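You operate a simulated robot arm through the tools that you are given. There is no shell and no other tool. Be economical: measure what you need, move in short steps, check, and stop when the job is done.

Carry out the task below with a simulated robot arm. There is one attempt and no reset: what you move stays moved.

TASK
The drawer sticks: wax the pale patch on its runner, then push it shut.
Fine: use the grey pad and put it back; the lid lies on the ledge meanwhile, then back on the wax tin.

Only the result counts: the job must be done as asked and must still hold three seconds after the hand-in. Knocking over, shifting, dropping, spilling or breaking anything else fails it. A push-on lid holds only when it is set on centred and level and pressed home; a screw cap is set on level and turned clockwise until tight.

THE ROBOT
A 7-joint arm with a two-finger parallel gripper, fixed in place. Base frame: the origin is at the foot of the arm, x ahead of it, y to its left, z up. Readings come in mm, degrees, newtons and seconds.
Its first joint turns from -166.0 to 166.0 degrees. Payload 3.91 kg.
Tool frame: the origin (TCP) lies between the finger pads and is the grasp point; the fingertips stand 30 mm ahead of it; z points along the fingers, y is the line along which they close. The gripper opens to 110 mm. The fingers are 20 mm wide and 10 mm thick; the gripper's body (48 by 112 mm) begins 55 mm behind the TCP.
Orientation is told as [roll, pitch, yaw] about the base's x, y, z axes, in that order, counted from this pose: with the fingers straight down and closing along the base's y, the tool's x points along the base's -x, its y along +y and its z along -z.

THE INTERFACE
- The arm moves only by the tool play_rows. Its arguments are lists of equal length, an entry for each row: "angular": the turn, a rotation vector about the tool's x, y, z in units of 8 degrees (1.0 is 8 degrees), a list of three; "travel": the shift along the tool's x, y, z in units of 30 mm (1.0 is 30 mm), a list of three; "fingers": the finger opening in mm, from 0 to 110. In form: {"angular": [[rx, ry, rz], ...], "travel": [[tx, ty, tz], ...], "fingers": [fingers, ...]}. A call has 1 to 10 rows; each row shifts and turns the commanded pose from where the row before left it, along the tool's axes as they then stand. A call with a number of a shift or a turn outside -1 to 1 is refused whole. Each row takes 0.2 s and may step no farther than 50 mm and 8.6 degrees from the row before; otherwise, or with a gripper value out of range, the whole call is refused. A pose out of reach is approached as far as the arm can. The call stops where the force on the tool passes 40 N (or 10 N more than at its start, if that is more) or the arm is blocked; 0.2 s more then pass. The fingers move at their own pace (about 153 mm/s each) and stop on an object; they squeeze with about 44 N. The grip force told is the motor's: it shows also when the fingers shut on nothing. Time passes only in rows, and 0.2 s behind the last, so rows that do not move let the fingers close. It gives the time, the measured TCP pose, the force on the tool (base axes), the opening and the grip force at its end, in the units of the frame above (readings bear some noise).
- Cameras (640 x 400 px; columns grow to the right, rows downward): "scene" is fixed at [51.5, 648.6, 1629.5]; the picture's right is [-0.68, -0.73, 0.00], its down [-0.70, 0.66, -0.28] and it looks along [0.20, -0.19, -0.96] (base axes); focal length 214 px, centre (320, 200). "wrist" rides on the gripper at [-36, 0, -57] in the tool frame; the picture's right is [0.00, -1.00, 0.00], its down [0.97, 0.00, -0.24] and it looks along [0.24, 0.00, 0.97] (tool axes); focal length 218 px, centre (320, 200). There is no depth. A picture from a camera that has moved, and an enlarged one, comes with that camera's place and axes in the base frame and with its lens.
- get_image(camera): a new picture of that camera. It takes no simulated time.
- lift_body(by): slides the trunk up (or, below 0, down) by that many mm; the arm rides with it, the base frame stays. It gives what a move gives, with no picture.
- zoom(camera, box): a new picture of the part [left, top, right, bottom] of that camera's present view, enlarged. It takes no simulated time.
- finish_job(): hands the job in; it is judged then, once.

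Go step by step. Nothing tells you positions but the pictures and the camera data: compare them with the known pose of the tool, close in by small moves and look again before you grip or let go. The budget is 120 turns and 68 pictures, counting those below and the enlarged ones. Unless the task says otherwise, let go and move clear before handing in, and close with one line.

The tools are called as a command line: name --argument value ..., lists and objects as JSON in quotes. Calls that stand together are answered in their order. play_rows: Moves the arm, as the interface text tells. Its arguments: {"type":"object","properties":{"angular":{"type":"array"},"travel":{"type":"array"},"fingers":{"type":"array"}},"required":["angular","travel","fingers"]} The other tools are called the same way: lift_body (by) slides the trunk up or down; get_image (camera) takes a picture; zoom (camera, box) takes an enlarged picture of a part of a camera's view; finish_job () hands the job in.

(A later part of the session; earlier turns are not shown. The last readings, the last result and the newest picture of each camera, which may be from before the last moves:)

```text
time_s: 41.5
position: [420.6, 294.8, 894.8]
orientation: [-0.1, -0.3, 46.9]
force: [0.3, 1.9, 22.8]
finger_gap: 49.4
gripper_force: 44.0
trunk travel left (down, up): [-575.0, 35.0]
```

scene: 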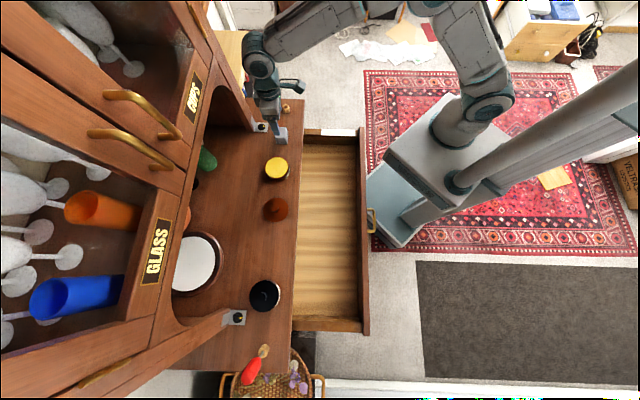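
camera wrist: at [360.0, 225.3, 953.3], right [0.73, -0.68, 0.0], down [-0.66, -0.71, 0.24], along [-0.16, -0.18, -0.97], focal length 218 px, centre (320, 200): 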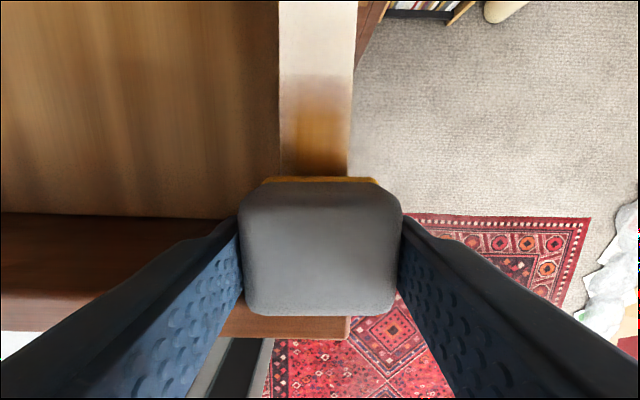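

play_rows --angular '[[0, 0, 0], [0, 0, 0], [0, 0, 0], [0, 0, 0], [0, 0, 0], [0, 0, 0], [0, 0, 0], [0, 0, 0], [0, 0, 0], [0, 0, 0]]' --travel '[[0.2, 0, -0.01], [0.2, 0, 0], [0.2, 0, 0], [0.2, 0, 0], [0.2, 0, 0], [0.2, 0, 0], [0.2, 0, 0], [0.2, 0, 0], [0.2, 0, 0], [0.2, 0, 0]]' --fingers '[30, 30, 30, 30, 30, 30, 30, 30, 30, 30]'

play_rows --angular '[[0, 0, 0], [0, 0, 0], [0, 0, 0], [0, 0, 0], [0, 0, 0], [0, 0, 0], [0, 0, 0], [0, 0, 0], [0, 0, 0], [0, 0, 0]]' --travel '[[0.2, 0, 0], [0.2, 0, 0], [0.2, 0, 0], [0.2, 0, 0], [0.2, 0, 0], [0.2, 0, 0], [0.2, 0, 0], [0.2, 0, 0], [0.2, 0, 0], [0.2, 0, 0]]' --fingers '[30, 30, 30, 30, 30, 30, 30, 30, 30, 30]'

get_image --camera "wrist"

```text
time_s: 42.8
position: [397.8, 271.2, 897.7]
orientation: [-0.1, -0.5, 46.9]
force: [-4.9, 3.7, 12.7]
finger_gap: 49.2
gripper_force: 44.5
trunk travel left (down, up): [-575.0, 35.0]
stopped in row 6: the force on the tool passed its limit (the readings are from after the stop); the commanded pose is now the measured one
```

```text
time_s: 45.0
position: [360.0, 229.4, 897.1]
orientation: [-0.2, -0.6, 46.9]
force: [14.8, 16.9, 30.5]
finger_gap: 49.3
gripper_force: 44.4
trunk travel left (down, up): [-575.0, 35.0]
```

```text
28 pictures are left
camera wrist: at [382.8, 254.8, 953.3], right [0.73, -0.68, 0.0], down [-0.66, -0.71, 0.23], along [-0.15, -0.17, -0.97], focal length 218 px, centre (320, 200)
```

wrist: 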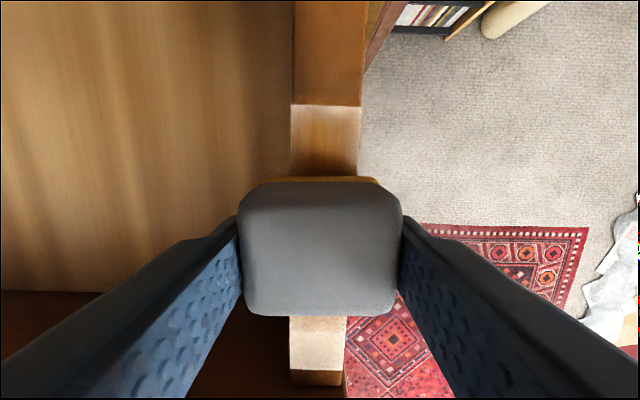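

The picture suggests the drawer was dragged outward during that stroke. I'll check with the scene view.

get_image --camera "scene"

```text
27 pictures are left
```

scene: 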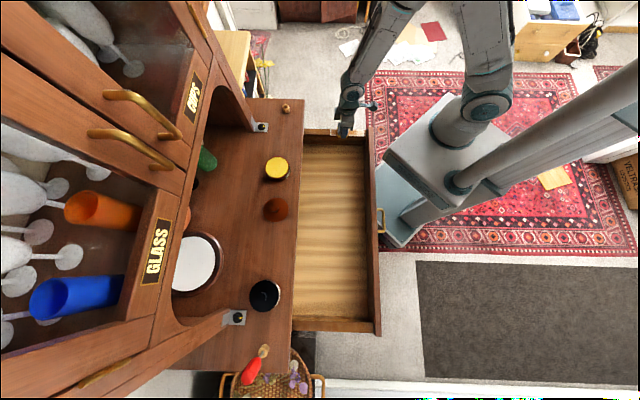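

The drawer came out about 45 mm but is still well held. I'll lift off, look at the patch, and stroke only inward and lightly from now on.

play_rows --angular '[[0, 0, 0], [0, 0.06, 0], [0, 0, 0], [0, 0, 0]]' --travel '[[0, 0, -0.3], [0, 0, -0.7], [0, -0.9, -0.8], [0, -0.9, -0.2]]' --fingers '[30, 30, 30, 30]'

get_image --camera "wrist"

zoom --camera "scene" --box '[280, 80, 400, 190]'

```text
time_s: 46.0
position: [397.9, 189.5, 955.1]
orientation: [-0.1, 0.1, 47.0]
force: [0.1, 0.2, 0.0]
finger_gap: 49.3
gripper_force: 44.2
trunk travel left (down, up): [-575.0, 35.0]
```

```text
26 pictures are left
camera wrist: at [421.0, 214.8, 1011.7], right [0.73, -0.68, 0.0], down [-0.66, -0.71, 0.24], along [-0.17, -0.18, -0.97], focal length 218 px, centre (320, 200)
```

wrist: 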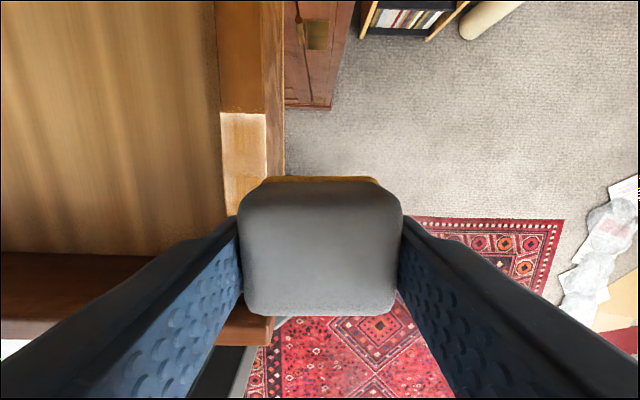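

```text
3.64 times, centred on (340, 135) of scene
camera zoom: at [51.5, 648.6, 1629.5], right [-0.68, -0.73, 0.0], down [-0.7, 0.66, -0.28], along [0.2, -0.19, -0.96], focal length 780 px, centre (247, 436)
```

zoom: 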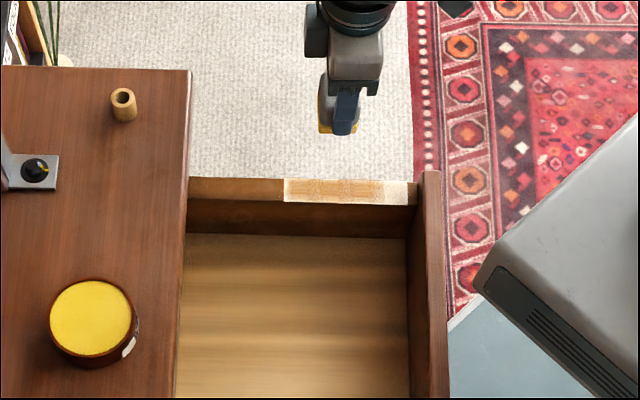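

The middle is amber but the ends and rims are still pale. I'll set the pad at the front end, slightly left, and stroke inward lightly.

play_rows --angular '[[0, 0, 0], [0, 0, 0], [0, 0, 0], [0, 0, 0], [0, 0, 0], [0, 0, 0], [0, 0, 0]]' --travel '[[0.8, 0.7, 0], [0.8, 0.7, 0], [0.6, 0.6, 0], [0, 0, 0.8], [0, 0, 0.8], [0, 0, 0.17], [0, 0, 0]]' --fingers '[30, 30, 30, 30, 30, 30, 30]'

get_image --camera "wrist"

```text
time_s: 47.6
position: [306.7, 182.7, 902.4]
orientation: [-0.2, 0.3, 46.9]
force: [-0.4, -0.1, -0.6]
finger_gap: 49.1
gripper_force: 44.1
trunk travel left (down, up): [-575.0, 35.0]
```

```text
24 pictures are left
camera wrist: at [331.8, 208.5, 958.8], right [0.73, -0.68, 0.0], down [-0.66, -0.71, 0.24], along [-0.16, -0.18, -0.97], focal length 218 px, centre (320, 200)
```

wrist: 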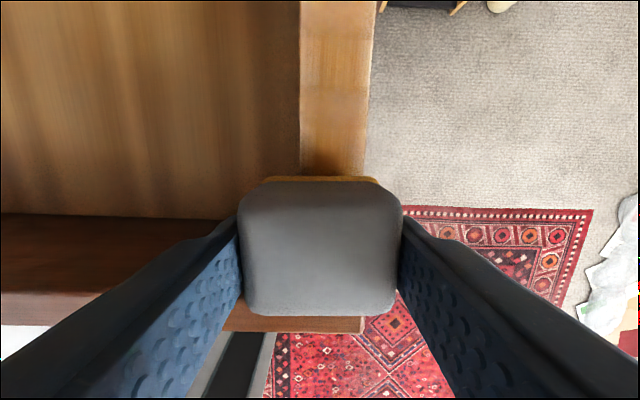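

play_rows --angular '[[0, 0, 0], [0, 0, 0], [0, 0, 0], [0, 0, 0]]' --travel '[[0, 0, 0.1], [0, 0, 0.06], [0, 0, 0.04], [0, 0, 0]]' --fingers '[30, 30, 30, 30]'

```text
time_s: 48.6
position: [308.2, 182.2, 896.6]
orientation: [0.0, 0.0, 47.0]
force: [0.9, 0.2, 1.2]
finger_gap: 49.4
gripper_force: 44.6
trunk travel left (down, up): [-575.0, 35.0]
```

play_rows --angular '[[0, 0, 0], [0, 0, 0], [0, 0, 0], [0, 0, 0], [0, 0, 0], [0, 0, 0], [0, 0, 0], [0, 0, 0], [0, 0, 0], [0, 0, 0]]' --travel '[[0, 0, 0.03], [-0.2, 0, 0], [-0.2, 0, 0], [-0.2, 0, 0], [-0.2, 0, 0], [-0.2, 0, 0], [-0.2, 0, 0], [-0.2, 0, 0], [-0.2, 0, 0], [-0.2, 0, 0]]' --fingers '[30, 30, 30, 30, 30, 30, 30, 30, 30, 30]'

play_rows --angular '[[0, 0, 0], [0, 0, 0], [0, 0, 0], [0, 0, 0], [0, 0, 0], [0, 0, 0], [0, 0, 0], [0, 0, 0], [0, 0, 0], [0, 0, 0]]' --travel '[[-0.2, 0, 0.01], [-0.2, 0, 0], [-0.2, 0, 0], [-0.2, 0, 0], [-0.2, 0, 0], [-0.2, 0, 0], [-0.2, 0, 0], [-0.2, 0, 0], [-0.2, 0, 0], [-0.2, 0, 0]]' --fingers '[30, 30, 30, 30, 30, 30, 30, 30, 30, 30]'

zoom --camera "scene" --box '[280, 80, 400, 190]'

```text
time_s: 50.8
position: [345.4, 220.0, 896.0]
orientation: [-0.1, 0.0, 46.9]
force: [2.1, -9.5, 16.7]
finger_gap: 49.4
gripper_force: 43.7
trunk travel left (down, up): [-575.0, 35.0]
```

```text
time_s: 53.0
position: [386.7, 264.0, 896.9]
orientation: [-0.1, 0.1, 46.9]
force: [5.7, -13.8, 22.7]
finger_gap: 49.2
gripper_force: 43.9
trunk travel left (down, up): [-575.0, 35.0]
```

```text
3.64 times, centred on (340, 135) of scene
camera zoom: at [51.5, 648.6, 1629.5], right [-0.68, -0.73, 0.0], down [-0.7, 0.66, -0.28], along [0.2, -0.19, -0.96], focal length 780 px, centre (247, 436)
```

zoom: 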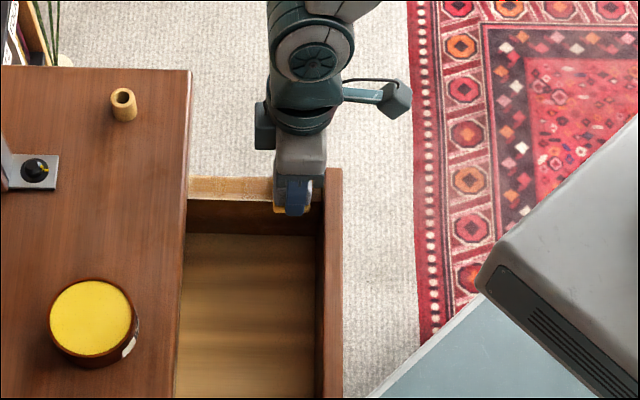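

The drawer slid along with the pad on this stroke. I'll lift and look at the patch before deciding.

play_rows --angular '[[0, 0, 0], [0, 0, 0], [0, 0, 0], [0, 0, 0]]' --travel '[[0, 0, -0.3], [0, 0, -0.7], [0, -0.9, -0.8], [0, -0.9, -0.2]]' --fingers '[30, 30, 30, 30]'

zoom --camera "wrist" --box '[160, 0, 360, 330]'

zoom --camera "scene" --box '[290, 110, 370, 160]'

```text
time_s: 54.0
position: [424.5, 229.1, 954.9]
orientation: [0.0, 0.1, 47.0]
force: [0.0, 0.1, -1.5]
finger_gap: 49.2
gripper_force: 44.2
trunk travel left (down, up): [-575.0, 35.0]
```

```text
1.21 times, centred on (260, 165) of wrist
camera zoom: at [449.1, 254.5, 1011.0], right [0.73, -0.68, 0.0], down [-0.66, -0.71, 0.24], along [-0.17, -0.18, -0.97], focal length 265 px, centre (393, 242)
```

zoom: 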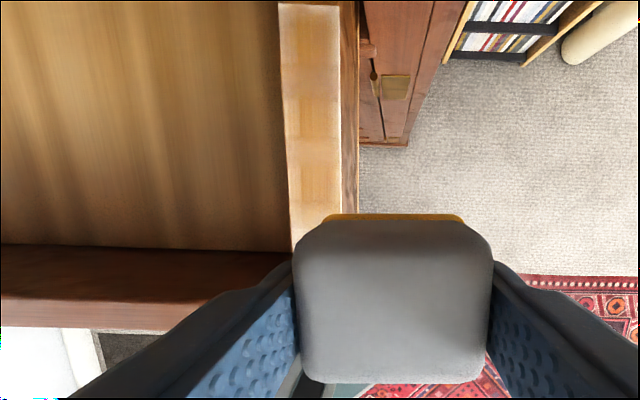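

```text
8.00 times, centred on (330, 135) of scene
camera zoom: at [51.5, 648.6, 1629.5], right [-0.68, -0.73, 0.0], down [-0.7, 0.66, -0.28], along [0.2, -0.19, -0.96], focal length 1716 px, centre (240, 720)
```

zoom: 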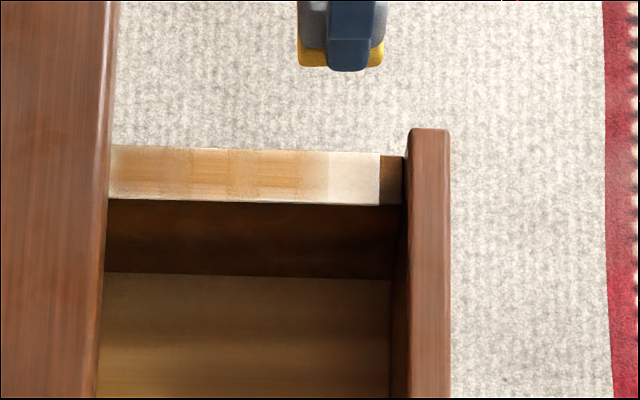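

The remaining pale part is the front end, about 35 mm now lying at n 432–467. I'll rub there with short, light strokes.

play_rows --angular '[[0, 0, 0], [0, 0, 0], [0, 0, 0], [0, 0, 0], [0, 0, 0], [0, 0, 0]]' --travel '[[-0.5, 0.8, 0], [-0.6, 0.75, 0], [0, 0, 0.8], [0, 0, 0.8], [0, 0, 0.27], [0, 0, 0]]' --fingers '[30, 30, 30, 30, 30, 30]'

play_rows --angular '[[0, 0, 0], [0, 0, 0]]' --travel '[[0, 0, 0.05], [0, 0, 0]]' --fingers '[30, 30]'

```text
time_s: 55.4
position: [413.5, 285.9, 898.7]
orientation: [-0.1, 0.1, 47.0]
force: [-0.2, -0.4, -0.5]
finger_gap: 49.2
gripper_force: 44.2
trunk travel left (down, up): [-575.0, 35.0]
```

```text
time_s: 56.0
position: [412.9, 285.6, 898.2]
orientation: [-0.1, 0.2, 47.0]
force: [0.1, -0.6, -0.5]
finger_gap: 49.2
gripper_force: 43.9
trunk travel left (down, up): [-575.0, 35.0]
```

play_rows --angular '[[0, 0, 0], [0, 0, 0], [0, 0, 0]]' --travel '[[0, 0, 0.04], [0, 0, 0.02], [0, 0, 0]]' --fingers '[30, 30, 30]'

```text
time_s: 56.8
position: [413.1, 285.0, 896.0]
orientation: [0.0, 0.0, 46.9]
force: [-1.3, -1.4, 12.2]
finger_gap: 48.9
gripper_force: 44.2
trunk travel left (down, up): [-575.0, 35.0]
```

play_rows --angular '[[0, 0, 0], [0, 0, 0], [0, 0, 0], [0, 0, 0], [0, 0, 0], [0, 0, 0], [0, 0, 0]]' --travel '[[0.25, 0, -0.01], [0.25, 0, 0], [0.25, 0, 0], [0.25, 0, 0], [0.25, 0, 0], [0.25, 0, 0], [0, 0, 0]]' --fingers '[30, 30, 30, 30, 30, 30, 30]'

zoom --camera "scene" --box '[290, 110, 370, 160]'

```text
time_s: 58.4
position: [382.3, 251.4, 896.5]
orientation: [-0.1, 0.3, 47.0]
force: [-3.2, 1.7, 4.8]
finger_gap: 49.1
gripper_force: 44.1
trunk travel left (down, up): [-575.0, 35.0]
```

```text
8.00 times, centred on (330, 135) of scene
camera zoom: at [51.5, 648.6, 1629.5], right [-0.68, -0.73, 0.0], down [-0.7, 0.66, -0.28], along [0.2, -0.19, -0.96], focal length 1716 px, centre (240, 720)
```

zoom: 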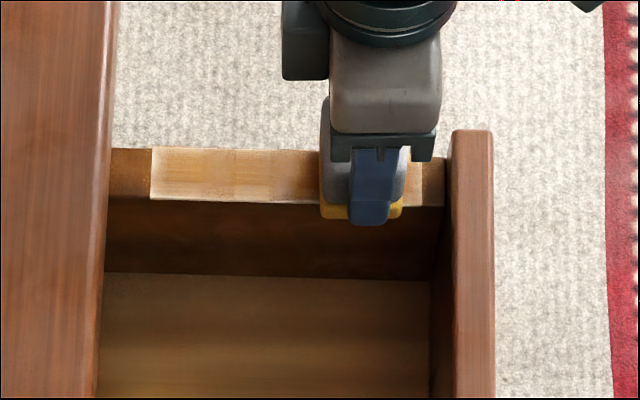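

Partial rubbing occurred. I'll continue outward with a light load to the front end.

play_rows --angular '[[0, 0, 0], [0, 0, 0], [0, 0, 0], [0, 0, 0], [0, 0, 0]]' --travel '[[0.15, 0, 0], [0.15, 0, 0], [0.15, 0, 0], [0.15, 0, 0], [0, 0, 0]]' --fingers '[30, 30, 30, 30, 30]'

zoom --camera "scene" --box '[290, 110, 370, 160]'

```text
time_s: 59.6
position: [370.8, 237.7, 896.8]
orientation: [-0.1, 0.2, 46.9]
force: [1.8, 0.4, 1.4]
finger_gap: 49.4
gripper_force: 44.0
trunk travel left (down, up): [-575.0, 35.0]
```

```text
8.00 times, centred on (330, 135) of scene
camera zoom: at [51.5, 648.6, 1629.5], right [-0.68, -0.73, 0.0], down [-0.7, 0.66, -0.28], along [0.2, -0.19, -0.96], focal length 1716 px, centre (240, 720)
```

zoom: 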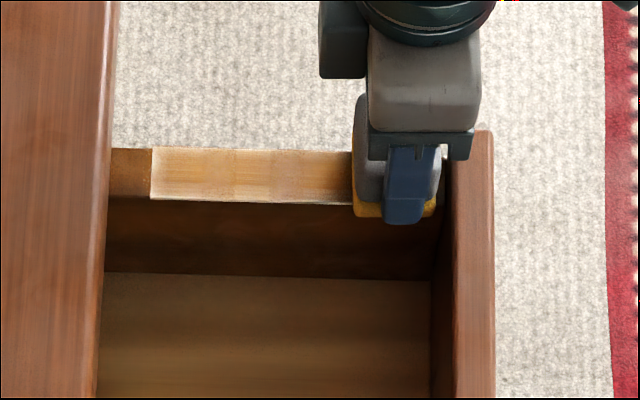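

With a light load it rubs without moving the drawer. Now I'll do a light inward stroke over the full patch.

play_rows --angular '[[0, 0, 0], [0, 0, 0], [0, 0, 0], [0, 0, 0], [0, 0, 0], [0, 0, 0], [0, 0, 0], [0, 0, 0], [0, 0, 0], [0, 0, 0]]' --travel '[[0.05, 0, 0.01], [-0.2, 0, 0], [-0.2, 0, 0], [-0.2, 0, 0], [-0.2, 0, 0], [-0.2, 0, 0], [-0.2, 0, 0], [-0.2, 0, 0], [-0.2, 0, 0], [0, 0, 0]]' --fingers '[30, 30, 30, 30, 30, 30, 30, 30, 30, 30]'

zoom --camera "scene" --box '[290, 110, 370, 160]'

```text
time_s: 61.8
position: [403.0, 272.1, 895.4]
orientation: [-0.1, 0.1, 47.0]
force: [0.3, -2.6, 8.4]
finger_gap: 49.5
gripper_force: 43.8
trunk travel left (down, up): [-575.0, 35.0]
```

```text
8.00 times, centred on (330, 135) of scene
camera zoom: at [51.5, 648.6, 1629.5], right [-0.68, -0.73, 0.0], down [-0.7, 0.66, -0.28], along [0.2, -0.19, -0.96], focal length 1716 px, centre (240, 720)
```

zoom: 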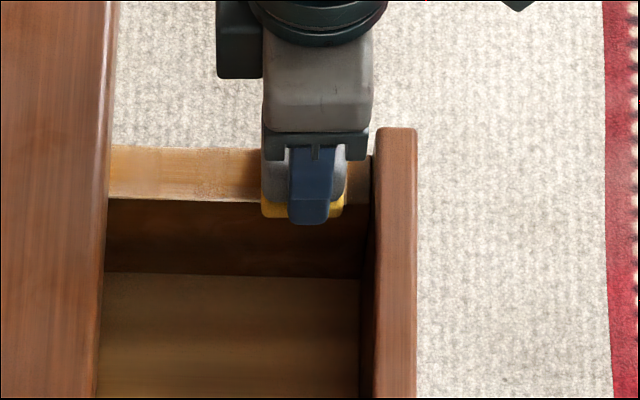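

At 8 N the drawer slid inward. I'll pull it back out with a firmer press, then do light outward strokes, which do rub.

play_rows --angular '[[0, 0, 0], [0, 0, 0], [0, 0, 0], [0, 0, 0], [0, 0, 0], [0, 0, 0], [0, 0, 0], [0, 0, 0], [0, 0, 0], [0, 0, 0]]' --travel '[[0, 0, 0.03], [0.2, 0, 0], [0.2, 0, 0], [0.2, 0, 0], [0.2, 0, 0], [0.2, 0, 0], [0.2, 0, 0], [0.2, 0, 0], [0.2, 0, 0], [0.2, 0, 0]]' --fingers '[30, 30, 30, 30, 30, 30, 30, 30, 30, 30]'

zoom --camera "scene" --box '[290, 110, 370, 160]'

```text
time_s: 64.0
position: [364.0, 233.2, 895.3]
orientation: [-0.2, 0.2, 47.0]
force: [-3.8, 8.5, 31.2]
finger_gap: 49.2
gripper_force: 43.9
trunk travel left (down, up): [-575.0, 35.0]
```

```text
8.00 times, centred on (330, 135) of scene
camera zoom: at [51.5, 648.6, 1629.5], right [-0.68, -0.73, 0.0], down [-0.7, 0.66, -0.28], along [0.2, -0.19, -0.96], focal length 1716 px, centre (240, 720)
```

zoom: 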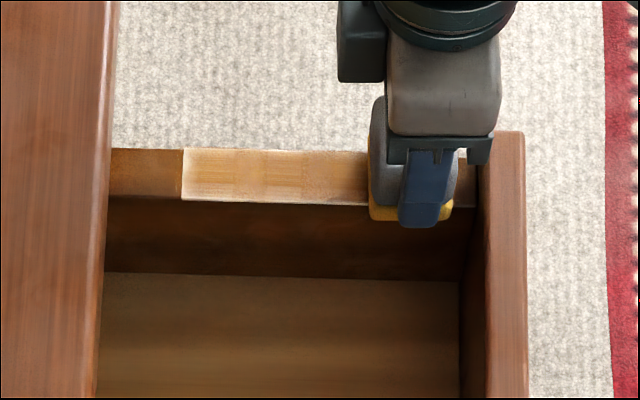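

The patch now lies at n 390–535. I'll lift, go to its rear end, touch down lightly and stroke outward.

play_rows --angular '[[0, 0, 0], [0, 0, 0], [0, 0, 0], [0, 0, 0], [0, 0, 0], [0, 0, 0], [0, 0, 0], [0, 0, 0]]' --travel '[[0, 0, -0.3], [0, 0, -0.1], [-0.9, 0, 0], [-0.9, 0, 0], [-0.9, 0, 0], [-1, 0, 0], [0, 0, 0.3], [0, 0, 0]]' --fingers '[30, 30, 30, 30, 30, 30, 30, 30]'

play_rows --angular '[[0, 0, 0], [0, 0, 0]]' --travel '[[0, 0, 0.06], [0, 0, 0]]' --fingers '[30, 30]'

```text
time_s: 65.8
position: [442.8, 314.8, 897.7]
orientation: [-0.1, 0.3, 46.9]
force: [0.2, -0.4, -0.2]
finger_gap: 49.3
gripper_force: 43.9
trunk travel left (down, up): [-575.0, 35.0]
```

```text
time_s: 66.4
position: [442.0, 314.8, 896.9]
orientation: [-0.1, 0.2, 47.2]
force: [0.3, 0.8, 2.3]
finger_gap: 49.1
gripper_force: 43.9
trunk travel left (down, up): [-575.0, 35.0]
```

play_rows --angular '[[0, 0, 0], [0, 0, 0], [0, 0, 0], [0, 0, 0], [0, 0, 0], [0, 0, 0], [0, 0, 0], [0, 0, 0], [0, 0, 0], [0, 0, 0]]' --travel '[[0, 0, 0.01], [0.2, 0, 0], [0.2, 0, 0], [0.2, 0, 0], [0.2, 0, 0], [0.2, 0, 0], [0.2, 0, 0], [0.2, 0, 0], [0.2, 0, 0], [0.2, 0, 0]]' --fingers '[30, 30, 30, 30, 30, 30, 30, 30, 30, 30]'

play_rows --angular '[[0, 0, 0], [0, 0, 0], [0, 0, 0], [0, 0, 0], [0, 0, 0], [0, 0, 0], [0, 0, 0], [0, 0, 0], [0, 0, 0], [0, 0, 0]]' --travel '[[0.2, 0, 0], [0.2, 0, 0], [0.2, 0, 0], [0.2, 0, 0], [0.2, 0, 0], [0.2, 0, 0], [0.2, 0, 0], [0.2, 0, 0], [0.2, 0, 0], [0.2, 0, 0]]' --fingers '[30, 30, 30, 30, 30, 30, 30, 30, 30, 30]'

zoom --camera "scene" --box '[290, 110, 370, 160]'

```text
time_s: 68.6
position: [405.1, 274.9, 896.1]
orientation: [-0.1, 0.1, 47.0]
force: [-0.5, 2.4, 3.9]
finger_gap: 49.3
gripper_force: 44.2
trunk travel left (down, up): [-575.0, 35.0]
```

```text
time_s: 70.8
position: [363.8, 231.4, 895.1]
orientation: [0.0, 0.2, 47.0]
force: [-0.8, -0.4, 1.3]
finger_gap: 49.1
gripper_force: 43.8
trunk travel left (down, up): [-575.0, 35.0]
```

```text
8.00 times, centred on (330, 135) of scene
camera zoom: at [51.5, 648.6, 1629.5], right [-0.68, -0.73, 0.0], down [-0.7, 0.66, -0.28], along [0.2, -0.19, -0.96], focal length 1716 px, centre (240, 720)
```

zoom: 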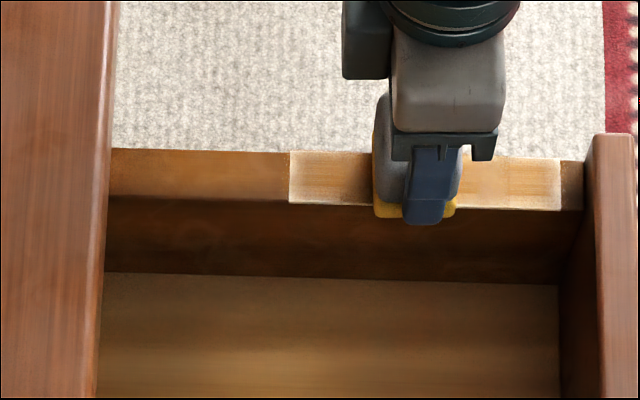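

The drawer now slides very easily, a sign that the wax is working. I'll lift and inspect the whole patch closely.

play_rows --angular '[[0, 0, 0], [0, 0, 0], [0, 0, 0], [0, 0, 0], [0, 0, 0]]' --travel '[[0, 0, -0.3], [0, 0, -0.7], [-0.3, -0.9, -0.8], [0, -0.9, -0.2], [0, -0.4, 0]]' --fingers '[30, 30, 30, 30, 30]'

zoom --camera "wrist" --box '[180, 60, 300, 270]'

zoom --camera "scene" --box '[310, 115, 380, 150]'

```text
time_s: 72.0
position: [418.2, 192.7, 956.5]
orientation: [-0.1, 0.2, 47.0]
force: [-0.6, 0.8, -0.7]
finger_gap: 49.4
gripper_force: 44.2
trunk travel left (down, up): [-575.0, 35.0]
```

```text
1.90 times, centred on (240, 165) of wrist
camera zoom: at [442.3, 218.1, 1012.5], right [0.73, -0.68, 0.0], down [-0.66, -0.71, 0.24], along [-0.16, -0.18, -0.97], focal length 416 px, centre (472, 267)
```

zoom: 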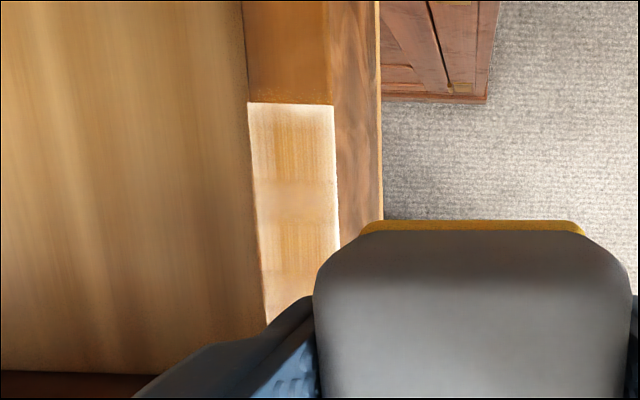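

```text
9.14 times, centred on (345, 132) of scene
camera zoom: at [51.5, 648.6, 1629.5], right [-0.68, -0.73, 0.0], down [-0.7, 0.66, -0.28], along [0.2, -0.19, -0.96], focal length 1961 px, centre (91, 817)
```

zoom: 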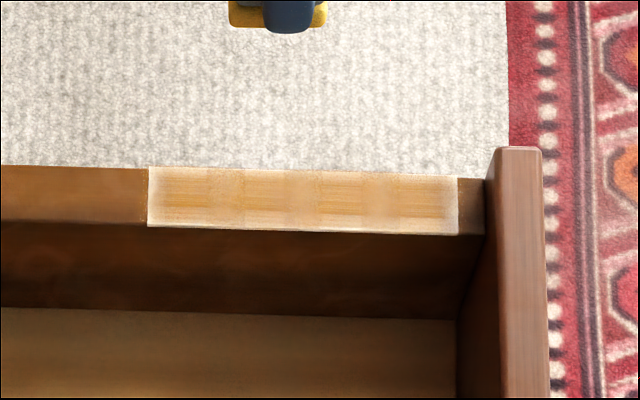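

All four sections are evenly amber. The pad goes back home now.

play_rows --angular '[[0, 0, 0], [0, 0, 0], [0, 0, 0], [0, 0, 0], [0, 0, 0], [0, 0, 0], [0, 0, 0], [0, 0, 0], [0, 0, 0], [0, 0, 0]]' --travel '[[0, 0.6, -1], [0, 0.6, -1], [-0.92, 0.42, 0], [-0.92, 0.42, 0], [-0.92, 0.42, 0], [-0.92, 0.42, 0], [-0.92, 0.42, 0], [-0.92, 0.42, 0], [-0.92, 0.42, 0], [-0.91, 0.4, 0]]' --fingers '[30, 30, 30, 30, 30, 30, 30, 30, 30, 30]'

get_image --camera "wrist"

```text
time_s: 74.2
position: [469.7, 450.2, 1014.6]
orientation: [-0.2, 0.3, 46.8]
force: [-0.2, 0.7, -0.4]
finger_gap: 49.2
gripper_force: 44.4
trunk travel left (down, up): [-575.0, 35.0]
```

```text
13 pictures are left
camera wrist: at [493.5, 474.1, 1070.6], right [0.73, -0.68, 0.0], down [-0.66, -0.71, 0.24], along [-0.17, -0.18, -0.97], focal length 218 px, centre (320, 200)
```

wrist: 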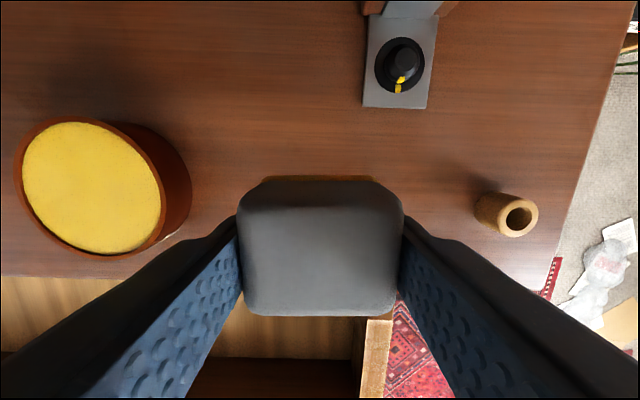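

play_rows --angular '[[0, 0, -0.03], [0, 0, 0], [0, 0, 0], [0, 0, 0], [0, 0, 0]]' --travel '[[0.1, -0.065, 0.4], [0, 0, 0.7], [0, 0, 0.4], [0, 0, 0.1], [0, 0, 0]]' --fingers '[30, 30, 30, 30, 30]'

play_rows --angular '[[0, 0, 0], [0, 0, 0], [0, 0, 0]]' --travel '[[0, 0, 0.04], [0, 0, 0.03], [0, 0, 0]]' --fingers '[30, 30, 30]'

```text
time_s: 75.4
position: [468.8, 444.5, 965.7]
orientation: [0.0, 0.2, 47.2]
force: [0.0, -0.5, -1.6]
finger_gap: 49.1
gripper_force: 44.0
trunk travel left (down, up): [-575.0, 35.0]
```

```text
time_s: 76.2
position: [469.0, 443.3, 964.9]
orientation: [-0.1, 0.2, 47.2]
force: [0.3, 0.5, -1.3]
finger_gap: 49.0
gripper_force: 44.1
trunk travel left (down, up): [-575.0, 35.0]
```

play_rows --angular '[[0, 0, 0], [0, 0, 0], [0, 0, 0]]' --travel '[[-0.06, 0.06, 0.03], [0, 0, 0.04], [0, 0, 0]]' --fingers '[30, 30, 30]'

play_rows --angular '[[0, 0, 0], [0, 0, 0], [0, 0, 0]]' --travel '[[0, 0, 0.03], [0, 0, 0.02], [0, 0, 0]]' --fingers '[30, 30, 30]'

```text
time_s: 77.0
position: [469.3, 446.9, 962.6]
orientation: [-0.1, 0.2, 47.1]
force: [0.0, 0.1, -0.9]
finger_gap: 49.3
gripper_force: 44.1
trunk travel left (down, up): [-575.0, 35.0]
```

```text
time_s: 77.8
position: [469.0, 447.3, 961.1]
orientation: [-0.1, 0.2, 47.1]
force: [0.1, 0.2, 0.3]
finger_gap: 49.3
gripper_force: 43.7
trunk travel left (down, up): [-575.0, 35.0]
```

play_rows --angular '[[0, 0, 0], [0, 0, 0], [0, 0, 0]]' --travel '[[0, 0, 0.03], [0, 0, 0.02], [0, 0, 0]]' --fingers '[30, 30, 30]'

```text
time_s: 78.6
position: [468.8, 445.2, 960.5]
orientation: [-0.2, 0.1, 47.1]
force: [1.1, 1.4, 6.1]
finger_gap: 49.2
gripper_force: 44.1
trunk travel left (down, up): [-575.0, 35.0]
```

The pad stands on the counter at its old place. I'll open and rise.

play_rows --angular '[[0, 0, 0], [0, 0, 0], [0, 0, 0], [0, 0, 0], [0, 0, 0], [0, 0, 0], [0, 0, 0]]' --travel '[[0, 0, -0.03], [0, 0, 0], [0, 0, 0], [0, 0, -0.6], [0, 0, -1], [0, 0, -1], [0, 0, -0.5]]' --fingers '[60, 75, 75, 75, 75, 75, 75]'

get_image --camera "wrist"

```text
time_s: 80.2
position: [467.8, 446.5, 1052.9]
orientation: [-0.1, 0.1, 47.2]
force: [0.3, 0.0, 0.2]
finger_gap: 75.1
gripper_force: 0.0
trunk travel left (down, up): [-575.0, 35.0]
```

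```text
12 pictures are left
camera wrist: at [492.0, 471.9, 1110.2], right [0.73, -0.68, 0.0], down [-0.66, -0.71, 0.24], along [-0.16, -0.18, -0.97], focal length 218 px, centre (320, 200)
```

wrist: 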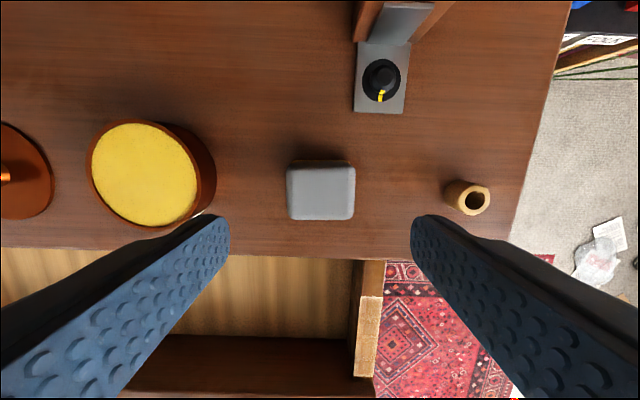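

The pad is back where it was. Now for the lid.

play_rows --angular '[[0, 0, 0], [0, 0, 0], [0, 0, 0], [0, 0, 0], [0, 0, 0], [0, 0, 0], [0, 0, 0], [0, 0, 0], [0, 0, 0], [0, 0, 0]]' --travel '[[-0.04, 0.92, 0], [-0.04, 0.92, 0], [-0.04, 0.92, 0], [-0.04, 0.92, 0], [-0.04, 0.92, 0], [-0.04, 0.92, 0], [-0.04, 0.92, 0], [-0.04, 0.92, 0], [-0.04, 0.92, 0], [-0.05, 0.92, 0]]' --fingers '[75, 75, 75, 75, 75, 75, 75, 75, 60, 60]'

zoom --camera "wrist" --box '[240, 110, 400, 260]'

```text
time_s: 82.4
position: [273.5, 644.9, 1053.5]
orientation: [-0.1, 0.2, 47.2]
force: [-0.6, 0.5, -0.1]
finger_gap: 59.9
gripper_force: 0.0
trunk travel left (down, up): [-575.0, 35.0]
```

```text
2.67 times, centred on (320, 185) of wrist
camera zoom: at [296.7, 670.9, 1110.4], right [0.73, -0.68, 0.0], down [-0.66, -0.71, 0.24], along [-0.16, -0.18, -0.97], focal length 582 px, centre (320, 240)
```

zoom: 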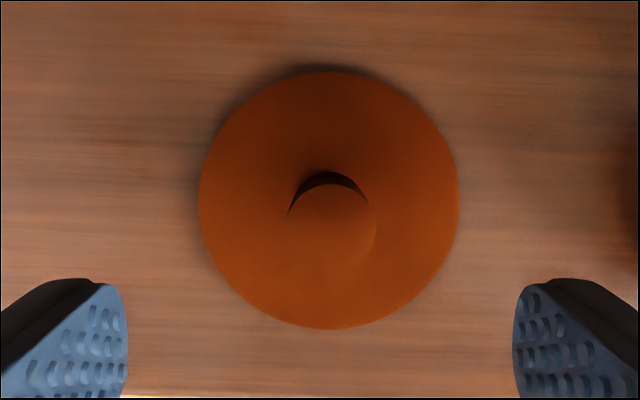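

The lid is 3 mm to the right of the hand centre. I'll correct, descend and grip the knob low.

play_rows --angular '[[0, 0, 0], [0, 0, 0], [0, 0, 0], [0, 0, 0], [0, 0, 0], [0, 0, 0], [0, 0, 0]]' --travel '[[-0.03, -0.095, 0.5], [0, 0, 0.9], [0, 0, 0.9], [0, 0, 0.5], [0, 0, 0.3], [0, 0, 0.1], [0, 0, 0.05]]' --fingers '[50, 50, 50, 50, 50, 50, 50]'

play_rows --angular '[[0, 0, 0], [0, 0, 0], [0, 0, 0], [0, 0, 0]]' --travel '[[0, 0, 0.02], [0, 0, 0], [0, 0, 0], [0, 0, 0]]' --fingers '[30, 10, 10, 10]'

get_image --camera "wrist"

```text
time_s: 84.0
position: [277.0, 643.0, 955.1]
orientation: [-0.1, 0.2, 47.3]
force: [-0.6, 0.3, 0.5]
finger_gap: 50.1
gripper_force: 0.0
trunk travel left (down, up): [-575.0, 35.0]
```

```text
time_s: 85.0
position: [277.4, 641.2, 955.6]
orientation: [-0.1, 0.2, 47.2]
force: [0.3, -0.2, 0.7]
finger_gap: 22.2
gripper_force: 43.8
trunk travel left (down, up): [-575.0, 35.0]
```

```text
10 pictures are left
camera wrist: at [300.8, 667.7, 1011.7], right [0.73, -0.68, 0.0], down [-0.66, -0.71, 0.24], along [-0.16, -0.18, -0.97], focal length 218 px, centre (320, 200)
```

wrist: 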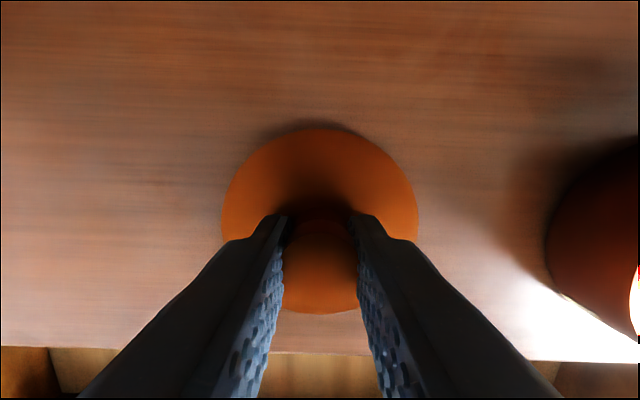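

It's gripped as in the first grip. I'll lift and carry it back above the tin.

play_rows --angular '[[0, 0, 0], [0, -0.02, 0], [0, 0, 0], [0, 0, 0], [0, 0, 0], [0, 0, 0], [0, 0, 0], [0, 0, 0], [0, 0, 0]]' --travel '[[0, 0, -0.4], [0, 0, -0.8], [0, 0, -0.8], [0, -0.95, 0], [0, -0.95, 0], [0, -0.95, 0], [0, -0.95, 0], [-0.02, -0.94, 0], [0, 0, 0]]' --fingers '[10, 10, 10, 10, 10, 10, 10, 10, 10]'

get_image --camera "wrist"

```text
time_s: 87.0
position: [382.5, 546.8, 1014.8]
orientation: [0.0, 0.0, 47.2]
force: [0.3, 0.1, -0.7]
finger_gap: 22.1
gripper_force: 44.0
trunk travel left (down, up): [-575.0, 35.0]
```

```text
9 pictures are left
camera wrist: at [405.9, 571.5, 1071.6], right [0.73, -0.68, 0.0], down [-0.66, -0.71, 0.24], along [-0.16, -0.18, -0.97], focal length 218 px, centre (320, 200)
```

wrist: 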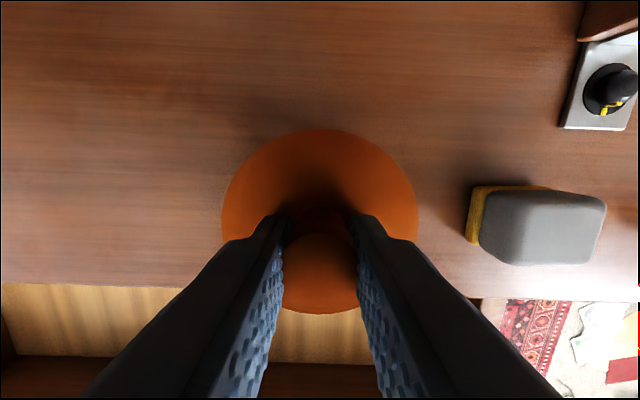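

play_rows --angular '[[0, 0, 0], [0, 0, 0], [0, 0, 0]]' --travel '[[0.04, 0, 0.3], [0, 0, 0.2], [0, 0, 0]]' --fingers '[10, 10, 10]'

zoom --camera "scene" --box '[250, 140, 310, 190]'

```text
time_s: 87.8
position: [382.5, 545.1, 1000.6]
orientation: [-0.2, 0.0, 47.2]
force: [0.3, -0.6, -0.6]
finger_gap: 22.1
gripper_force: 43.1
trunk travel left (down, up): [-575.0, 35.0]
```

```text
8.00 times, centred on (280, 165) of scene
camera zoom: at [51.5, 648.6, 1629.5], right [-0.68, -0.73, 0.0], down [-0.7, 0.66, -0.28], along [0.2, -0.19, -0.96], focal length 1716 px, centre (640, 480)
```

zoom: 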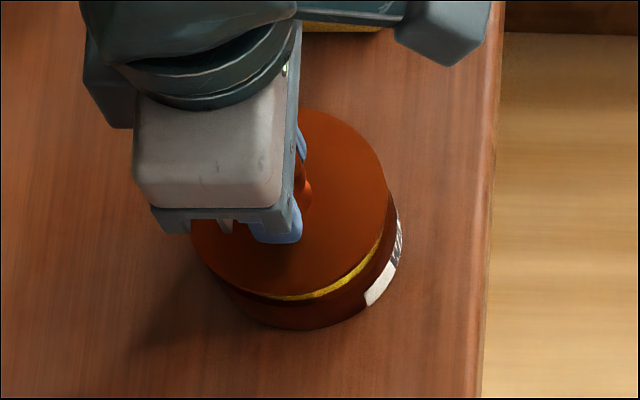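

The lid is aligned over the tin. I'll lower and press it home.

play_rows --angular '[[0, 0, 0], [0, 0, 0], [0, 0, 0], [0, 0, 0], [0, 0, 0]]' --travel '[[0, 0, 0.15], [0, 0, 0.1], [0, 0, 0.1], [0, 0, 0.1], [0, 0, 0]]' --fingers '[10, 10, 10, 10, 10]'

play_rows --angular '[[0, 0, 0], [0, 0, 0], [0, 0, 0]]' --travel '[[0, 0, 0.07], [0, 0, 0.06], [0, 0, 0]]' --fingers '[10, 10, 10]'

```text
time_s: 89.0
position: [381.3, 543.8, 987.1]
orientation: [-0.1, 0.0, 47.2]
force: [0.0, -0.5, -1.3]
finger_gap: 21.9
gripper_force: 43.7
trunk travel left (down, up): [-575.0, 35.0]
```

```text
time_s: 89.8
position: [381.9, 544.2, 984.3]
orientation: [-0.2, -0.2, 47.2]
force: [2.0, 1.2, 14.1]
finger_gap: 22.3
gripper_force: 44.1
trunk travel left (down, up): [-575.0, 35.0]
```

play_rows --angular '[[0, 0, 0], [0, 0, 0], [0, 0, 0], [0, 0, 0]]' --travel '[[0, 0, 0.05], [0, 0, 0.05], [0, 0, 0.05], [0, 0, 0]]' --fingers '[10, 10, 10, 10]'

get_image --camera "wrist"

```text
time_s: 90.8
position: [381.9, 544.7, 984.6]
orientation: [0.0, -0.6, 47.2]
force: [-1.7, -5.3, 12.3]
finger_gap: 22.1
gripper_force: 43.6
trunk travel left (down, up): [-575.0, 35.0]
stopped in row 4: the force on the tool passed its limit (the readings are from after the stop); the commanded pose is now the measured one
```

```text
7 pictures are left
camera wrist: at [404.9, 569.9, 1040.8], right [0.73, -0.68, 0.0], down [-0.66, -0.71, 0.23], along [-0.16, -0.17, -0.97], focal length 218 px, centre (320, 200)
```

wrist: 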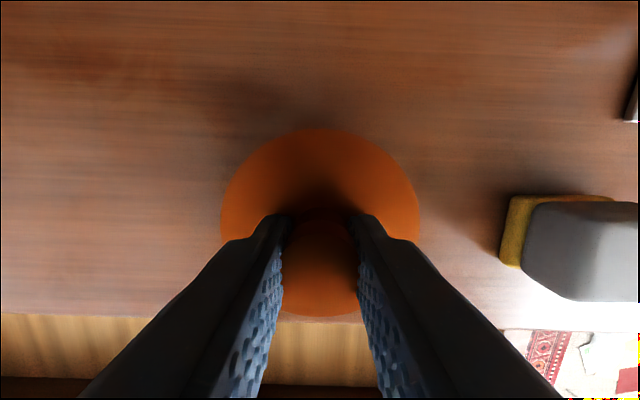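

The lid pressed down past 40 N and sits at its original height. I'll level, release, rise and press once more on the knob top with closed fingers.

play_rows --angular '[[0, 0.07, 0], [0, 0, 0], [0, 0, 0], [0, 0, 0], [0, 0, 0], [0, 0, 0], [0, 0, 0], [0, 0, 0]]' --travel '[[0, 0, -0.02], [0, 0, 0], [0, 0, 0], [0, 0, -0.4], [0, 0, -0.8], [0, 0, -0.6], [0, 0, 0], [0, 0, 0]]' --fingers '[10, 40, 50, 50, 50, 50, 0, 0]'

play_rows --angular '[[0, 0, 0], [0, 0, 0], [0, 0, 0], [0, 0, 0], [0, 0, 0], [0, 0, 0], [0, 0, 0], [0, 0, 0], [0, 0, 0], [0, 0, 0]]' --travel '[[0, 0, 0.3], [0, 0, 0.1], [0, 0, 0.08], [0, 0, 0.08], [0, 0, 0.08], [0, 0, 0.08], [0, 0, 0.08], [0, 0, 0.08], [0, 0, 0.08], [0, 0, 0.08]]' --fingers '[0, 0, 0, 0, 0, 0, 0, 0, 0, 0]'

```text
time_s: 92.5
position: [382.5, 546.4, 1035.3]
orientation: [-0.1, 0.1, 47.2]
force: [1.5, -0.9, 0.0]
finger_gap: 0.1
gripper_force: 37.4
trunk travel left (down, up): [-575.0, 35.0]
```

```text
time_s: 94.7
position: [382.3, 547.4, 1014.7]
orientation: [0.1, -0.8, 47.2]
force: [-3.1, -6.0, 15.2]
finger_gap: 0.1
gripper_force: 37.7
trunk travel left (down, up): [-575.0, 35.0]
stopped in row 10: the force on the tool passed its limit (the readings are from after the stop); the commanded pose is now the measured one
```

The lid is seated. Now I'll rise and go round in front of the drawer, to the left of its handle, with the fingers closed.

play_rows --angular '[[0, 0, 0], [0, 0.09, 0], [0, 0, 0], [0, 0, 0], [0, 0, 0], [0, 0, 0], [0, 0, 0], [0, 0, 0], [0, 0, 0], [0, 0, 0]]' --travel '[[0, 0, -0.6], [0, 0, -0.9], [0.95, 0.58, 0], [0.95, 0.58, 0], [0.95, 0.58, 0], [0.95, 0.58, 0], [0.95, 0.58, 0], [0.95, 0.58, 0], [0.95, 0.58, 0], [0.95, 0.58, 0]]' --fingers '[0, 0, 0, 0, 0, 0, 0, 0, 0, 0]'

play_rows --angular '[[0, 0, 0], [0, 0, 0], [0, 0, 0], [0, 0, 0], [0, 0, 0], [0, 0, 0], [0, 0, 0]]' --travel '[[0.95, 0.58, 0], [0.95, 0.58, 0], [0.95, 0.58, 0], [0.95, 0.58, 0], [0.95, 0.58, 0], [0.92, 0.6, 0], [0, 0, 0]]' --fingers '[0, 0, 0, 0, 0, 0, 0]'

get_image --camera "scene"

get_image --camera "wrist"

```text
time_s: 96.9
position: [125.1, 475.6, 1058.5]
orientation: [0.1, 0.2, 47.3]
force: [-0.1, -0.3, -0.6]
finger_gap: 0.2
gripper_force: 37.5
trunk travel left (down, up): [-575.0, 35.0]
```

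```text
time_s: 98.5
position: [-66.3, 420.5, 1058.0]
orientation: [0.2, 0.1, 47.2]
force: [0.1, -0.6, -0.3]
finger_gap: 0.1
gripper_force: 37.6
trunk travel left (down, up): [-575.0, 35.0]
```

```text
6 pictures are left
```

scene: 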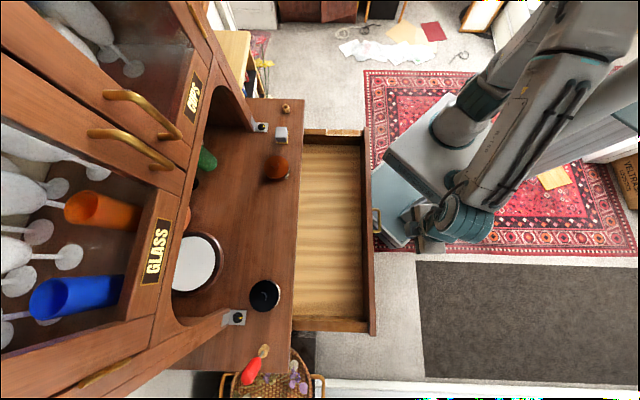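

```text
5 pictures are left
camera wrist: at [-42.5, 446.3, 1115.5], right [0.73, -0.68, 0.0], down [-0.66, -0.71, 0.24], along [-0.17, -0.18, -0.97], focal length 218 px, centre (320, 200)
```

wrist: 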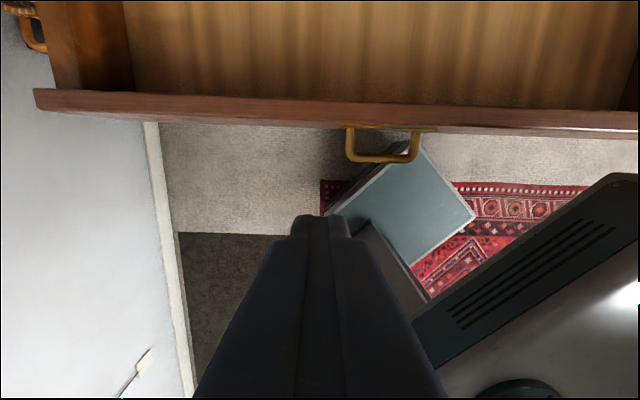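

The handle is clear to the right. I'll go down and start pushing the front.

play_rows --angular '[[0, 0, 0], [0, 0, 0], [0, 0, 0], [0, 0, 0], [0, 0, 0], [0, 0, 0], [0, 0, 0], [0, 0, 0]]' --travel '[[0, 0, 0.95], [0, 0, 0.95], [0, 0, 0.95], [0, 0, 0.95], [0, 0, 0.95], [0, 0, 0.92], [-0.6, 0, 0], [-0.5, 0, 0]]' --fingers '[0, 0, 0, 0, 0, 0, 0, 0]'

play_rows --angular '[[0, 0, 0], [0, 0, 0], [0, 0, 0], [0, 0, 0], [0, 0, 0], [0, 0, 0], [0, 0, 0], [0, 0, 0], [0, 0, 0], [0, 0, 0]]' --travel '[[-0.4, 0, 0], [-0.4, 0, 0], [-0.4, 0, 0], [-0.4, 0, 0], [-0.4, 0, 0], [-0.4, 0, 0], [-0.4, 0, 0], [-0.4, 0, 0], [-0.4, 0, 0], [-0.4, 0, 0]]' --fingers '[0, 0, 0, 0, 0, 0, 0, 0, 0, 0]'

get_image --camera "scene"

```text
time_s: 100.3
position: [-43.4, 446.0, 888.0]
orientation: [0.1, 0.2, 47.2]
force: [0.1, 0.2, 0.1]
finger_gap: 0.2
gripper_force: 38.1
trunk travel left (down, up): [-575.0, 35.0]
```

```text
time_s: 102.5
position: [38.6, 534.4, 887.0]
orientation: [0.0, 0.1, 47.2]
force: [0.4, 1.1, -0.2]
finger_gap: 0.0
gripper_force: 37.8
trunk travel left (down, up): [-575.0, 35.0]
```

```text
4 pictures are left
```

scene: 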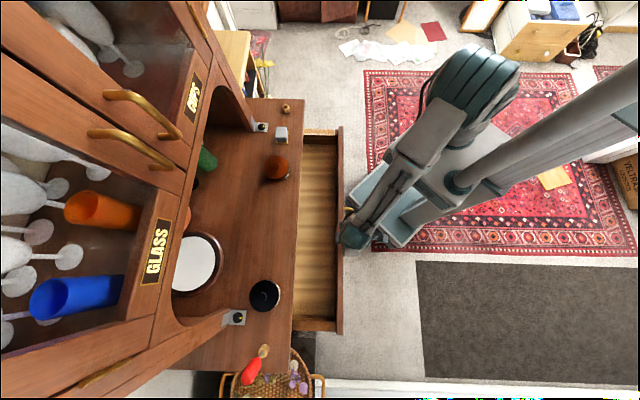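

It slides in freely. I'll keep pushing.

play_rows --angular '[[0, 0, 0], [0, 0, 0], [0, 0, 0], [0, 0, 0], [0, 0, 0], [0, 0, 0], [0, 0, 0], [0, 0, 0], [0, 0, 0], [0, 0, 0]]' --travel '[[-0.4, 0, 0], [-0.4, 0, 0], [-0.4, 0, 0], [-0.4, 0, 0], [-0.4, 0, 0], [-0.4, 0, 0], [-0.4, 0, 0], [-0.4, 0, 0], [-0.3, 0, 0], [-0.2, 0, 0]]' --fingers '[0, 0, 0, 0, 0, 0, 0, 0, 0, 0]'

play_rows --angular '[[0, 0, 0], [0, 0, 0], [0, 0, 0], [0, 0, 0], [0, 0, 0], [0, 0, 0], [0, 0, 0], [0, 0, 0], [0, 0, 0], [0, 0, 0]]' --travel '[[-0.15, 0, 0], [-0.15, 0, 0], [-0.15, 0, 0], [-0.15, 0, 0], [-0.15, 0, 0], [-0.15, 0, 0], [-0.15, 0, 0], [-0.15, 0, 0], [-0.15, 0, 0], [-0.15, 0, 0]]' --fingers '[0, 0, 0, 0, 0, 0, 0, 0, 0, 0]'

```text
time_s: 104.7
position: [113.7, 615.6, 887.7]
orientation: [0.1, 0.2, 47.2]
force: [-1.8, -1.4, -0.8]
finger_gap: 0.0
gripper_force: 37.3
trunk travel left (down, up): [-575.0, 35.0]
```

```text
time_s: 106.9
position: [144.1, 648.8, 887.9]
orientation: [0.1, 0.2, 47.3]
force: [-1.8, -2.4, -1.0]
finger_gap: 0.0
gripper_force: 37.9
trunk travel left (down, up): [-575.0, 35.0]
```

zoom --camera "scene" --box '[200, 90, 400, 350]'

```text
1.54 times, centred on (300, 220) of scene
camera zoom: at [51.5, 648.6, 1629.5], right [-0.68, -0.73, 0.0], down [-0.7, 0.66, -0.28], along [0.2, -0.19, -0.96], focal length 330 px, centre (351, 169)
```

zoom: 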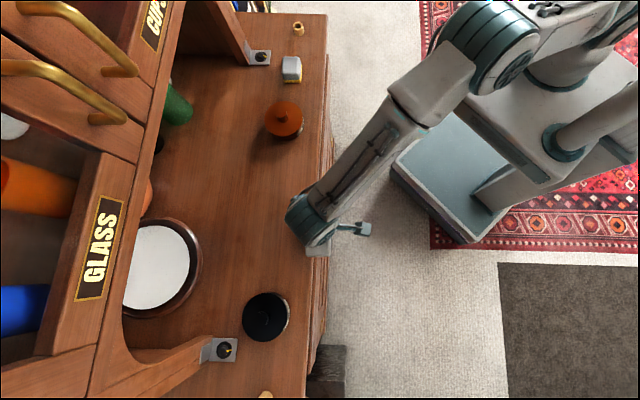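

The front is nearly flush under the counter. I'll push on gently until it stops.

play_rows --angular '[[0, 0, 0], [0, 0, 0], [0, 0, 0], [0, 0, 0], [0, 0, 0], [0, 0, 0]]' --travel '[[-0.08, 0, 0], [-0.08, 0, 0], [-0.08, 0, 0], [-0.08, 0, 0], [-0.08, 0, 0], [-0.08, 0, 0]]' --fingers '[0, 0, 0, 0, 0, 0]'

```text
time_s: 108.0
position: [146.2, 651.1, 887.2]
orientation: [-0.1, 1.0, 47.2]
force: [-14.6, -15.1, 7.9]
finger_gap: 0.0
gripper_force: 37.9
trunk travel left (down, up): [-575.0, 35.0]
stopped in row 5: the force on the tool passed its limit (the readings are from after the stop); the commanded pose is now the measured one
```

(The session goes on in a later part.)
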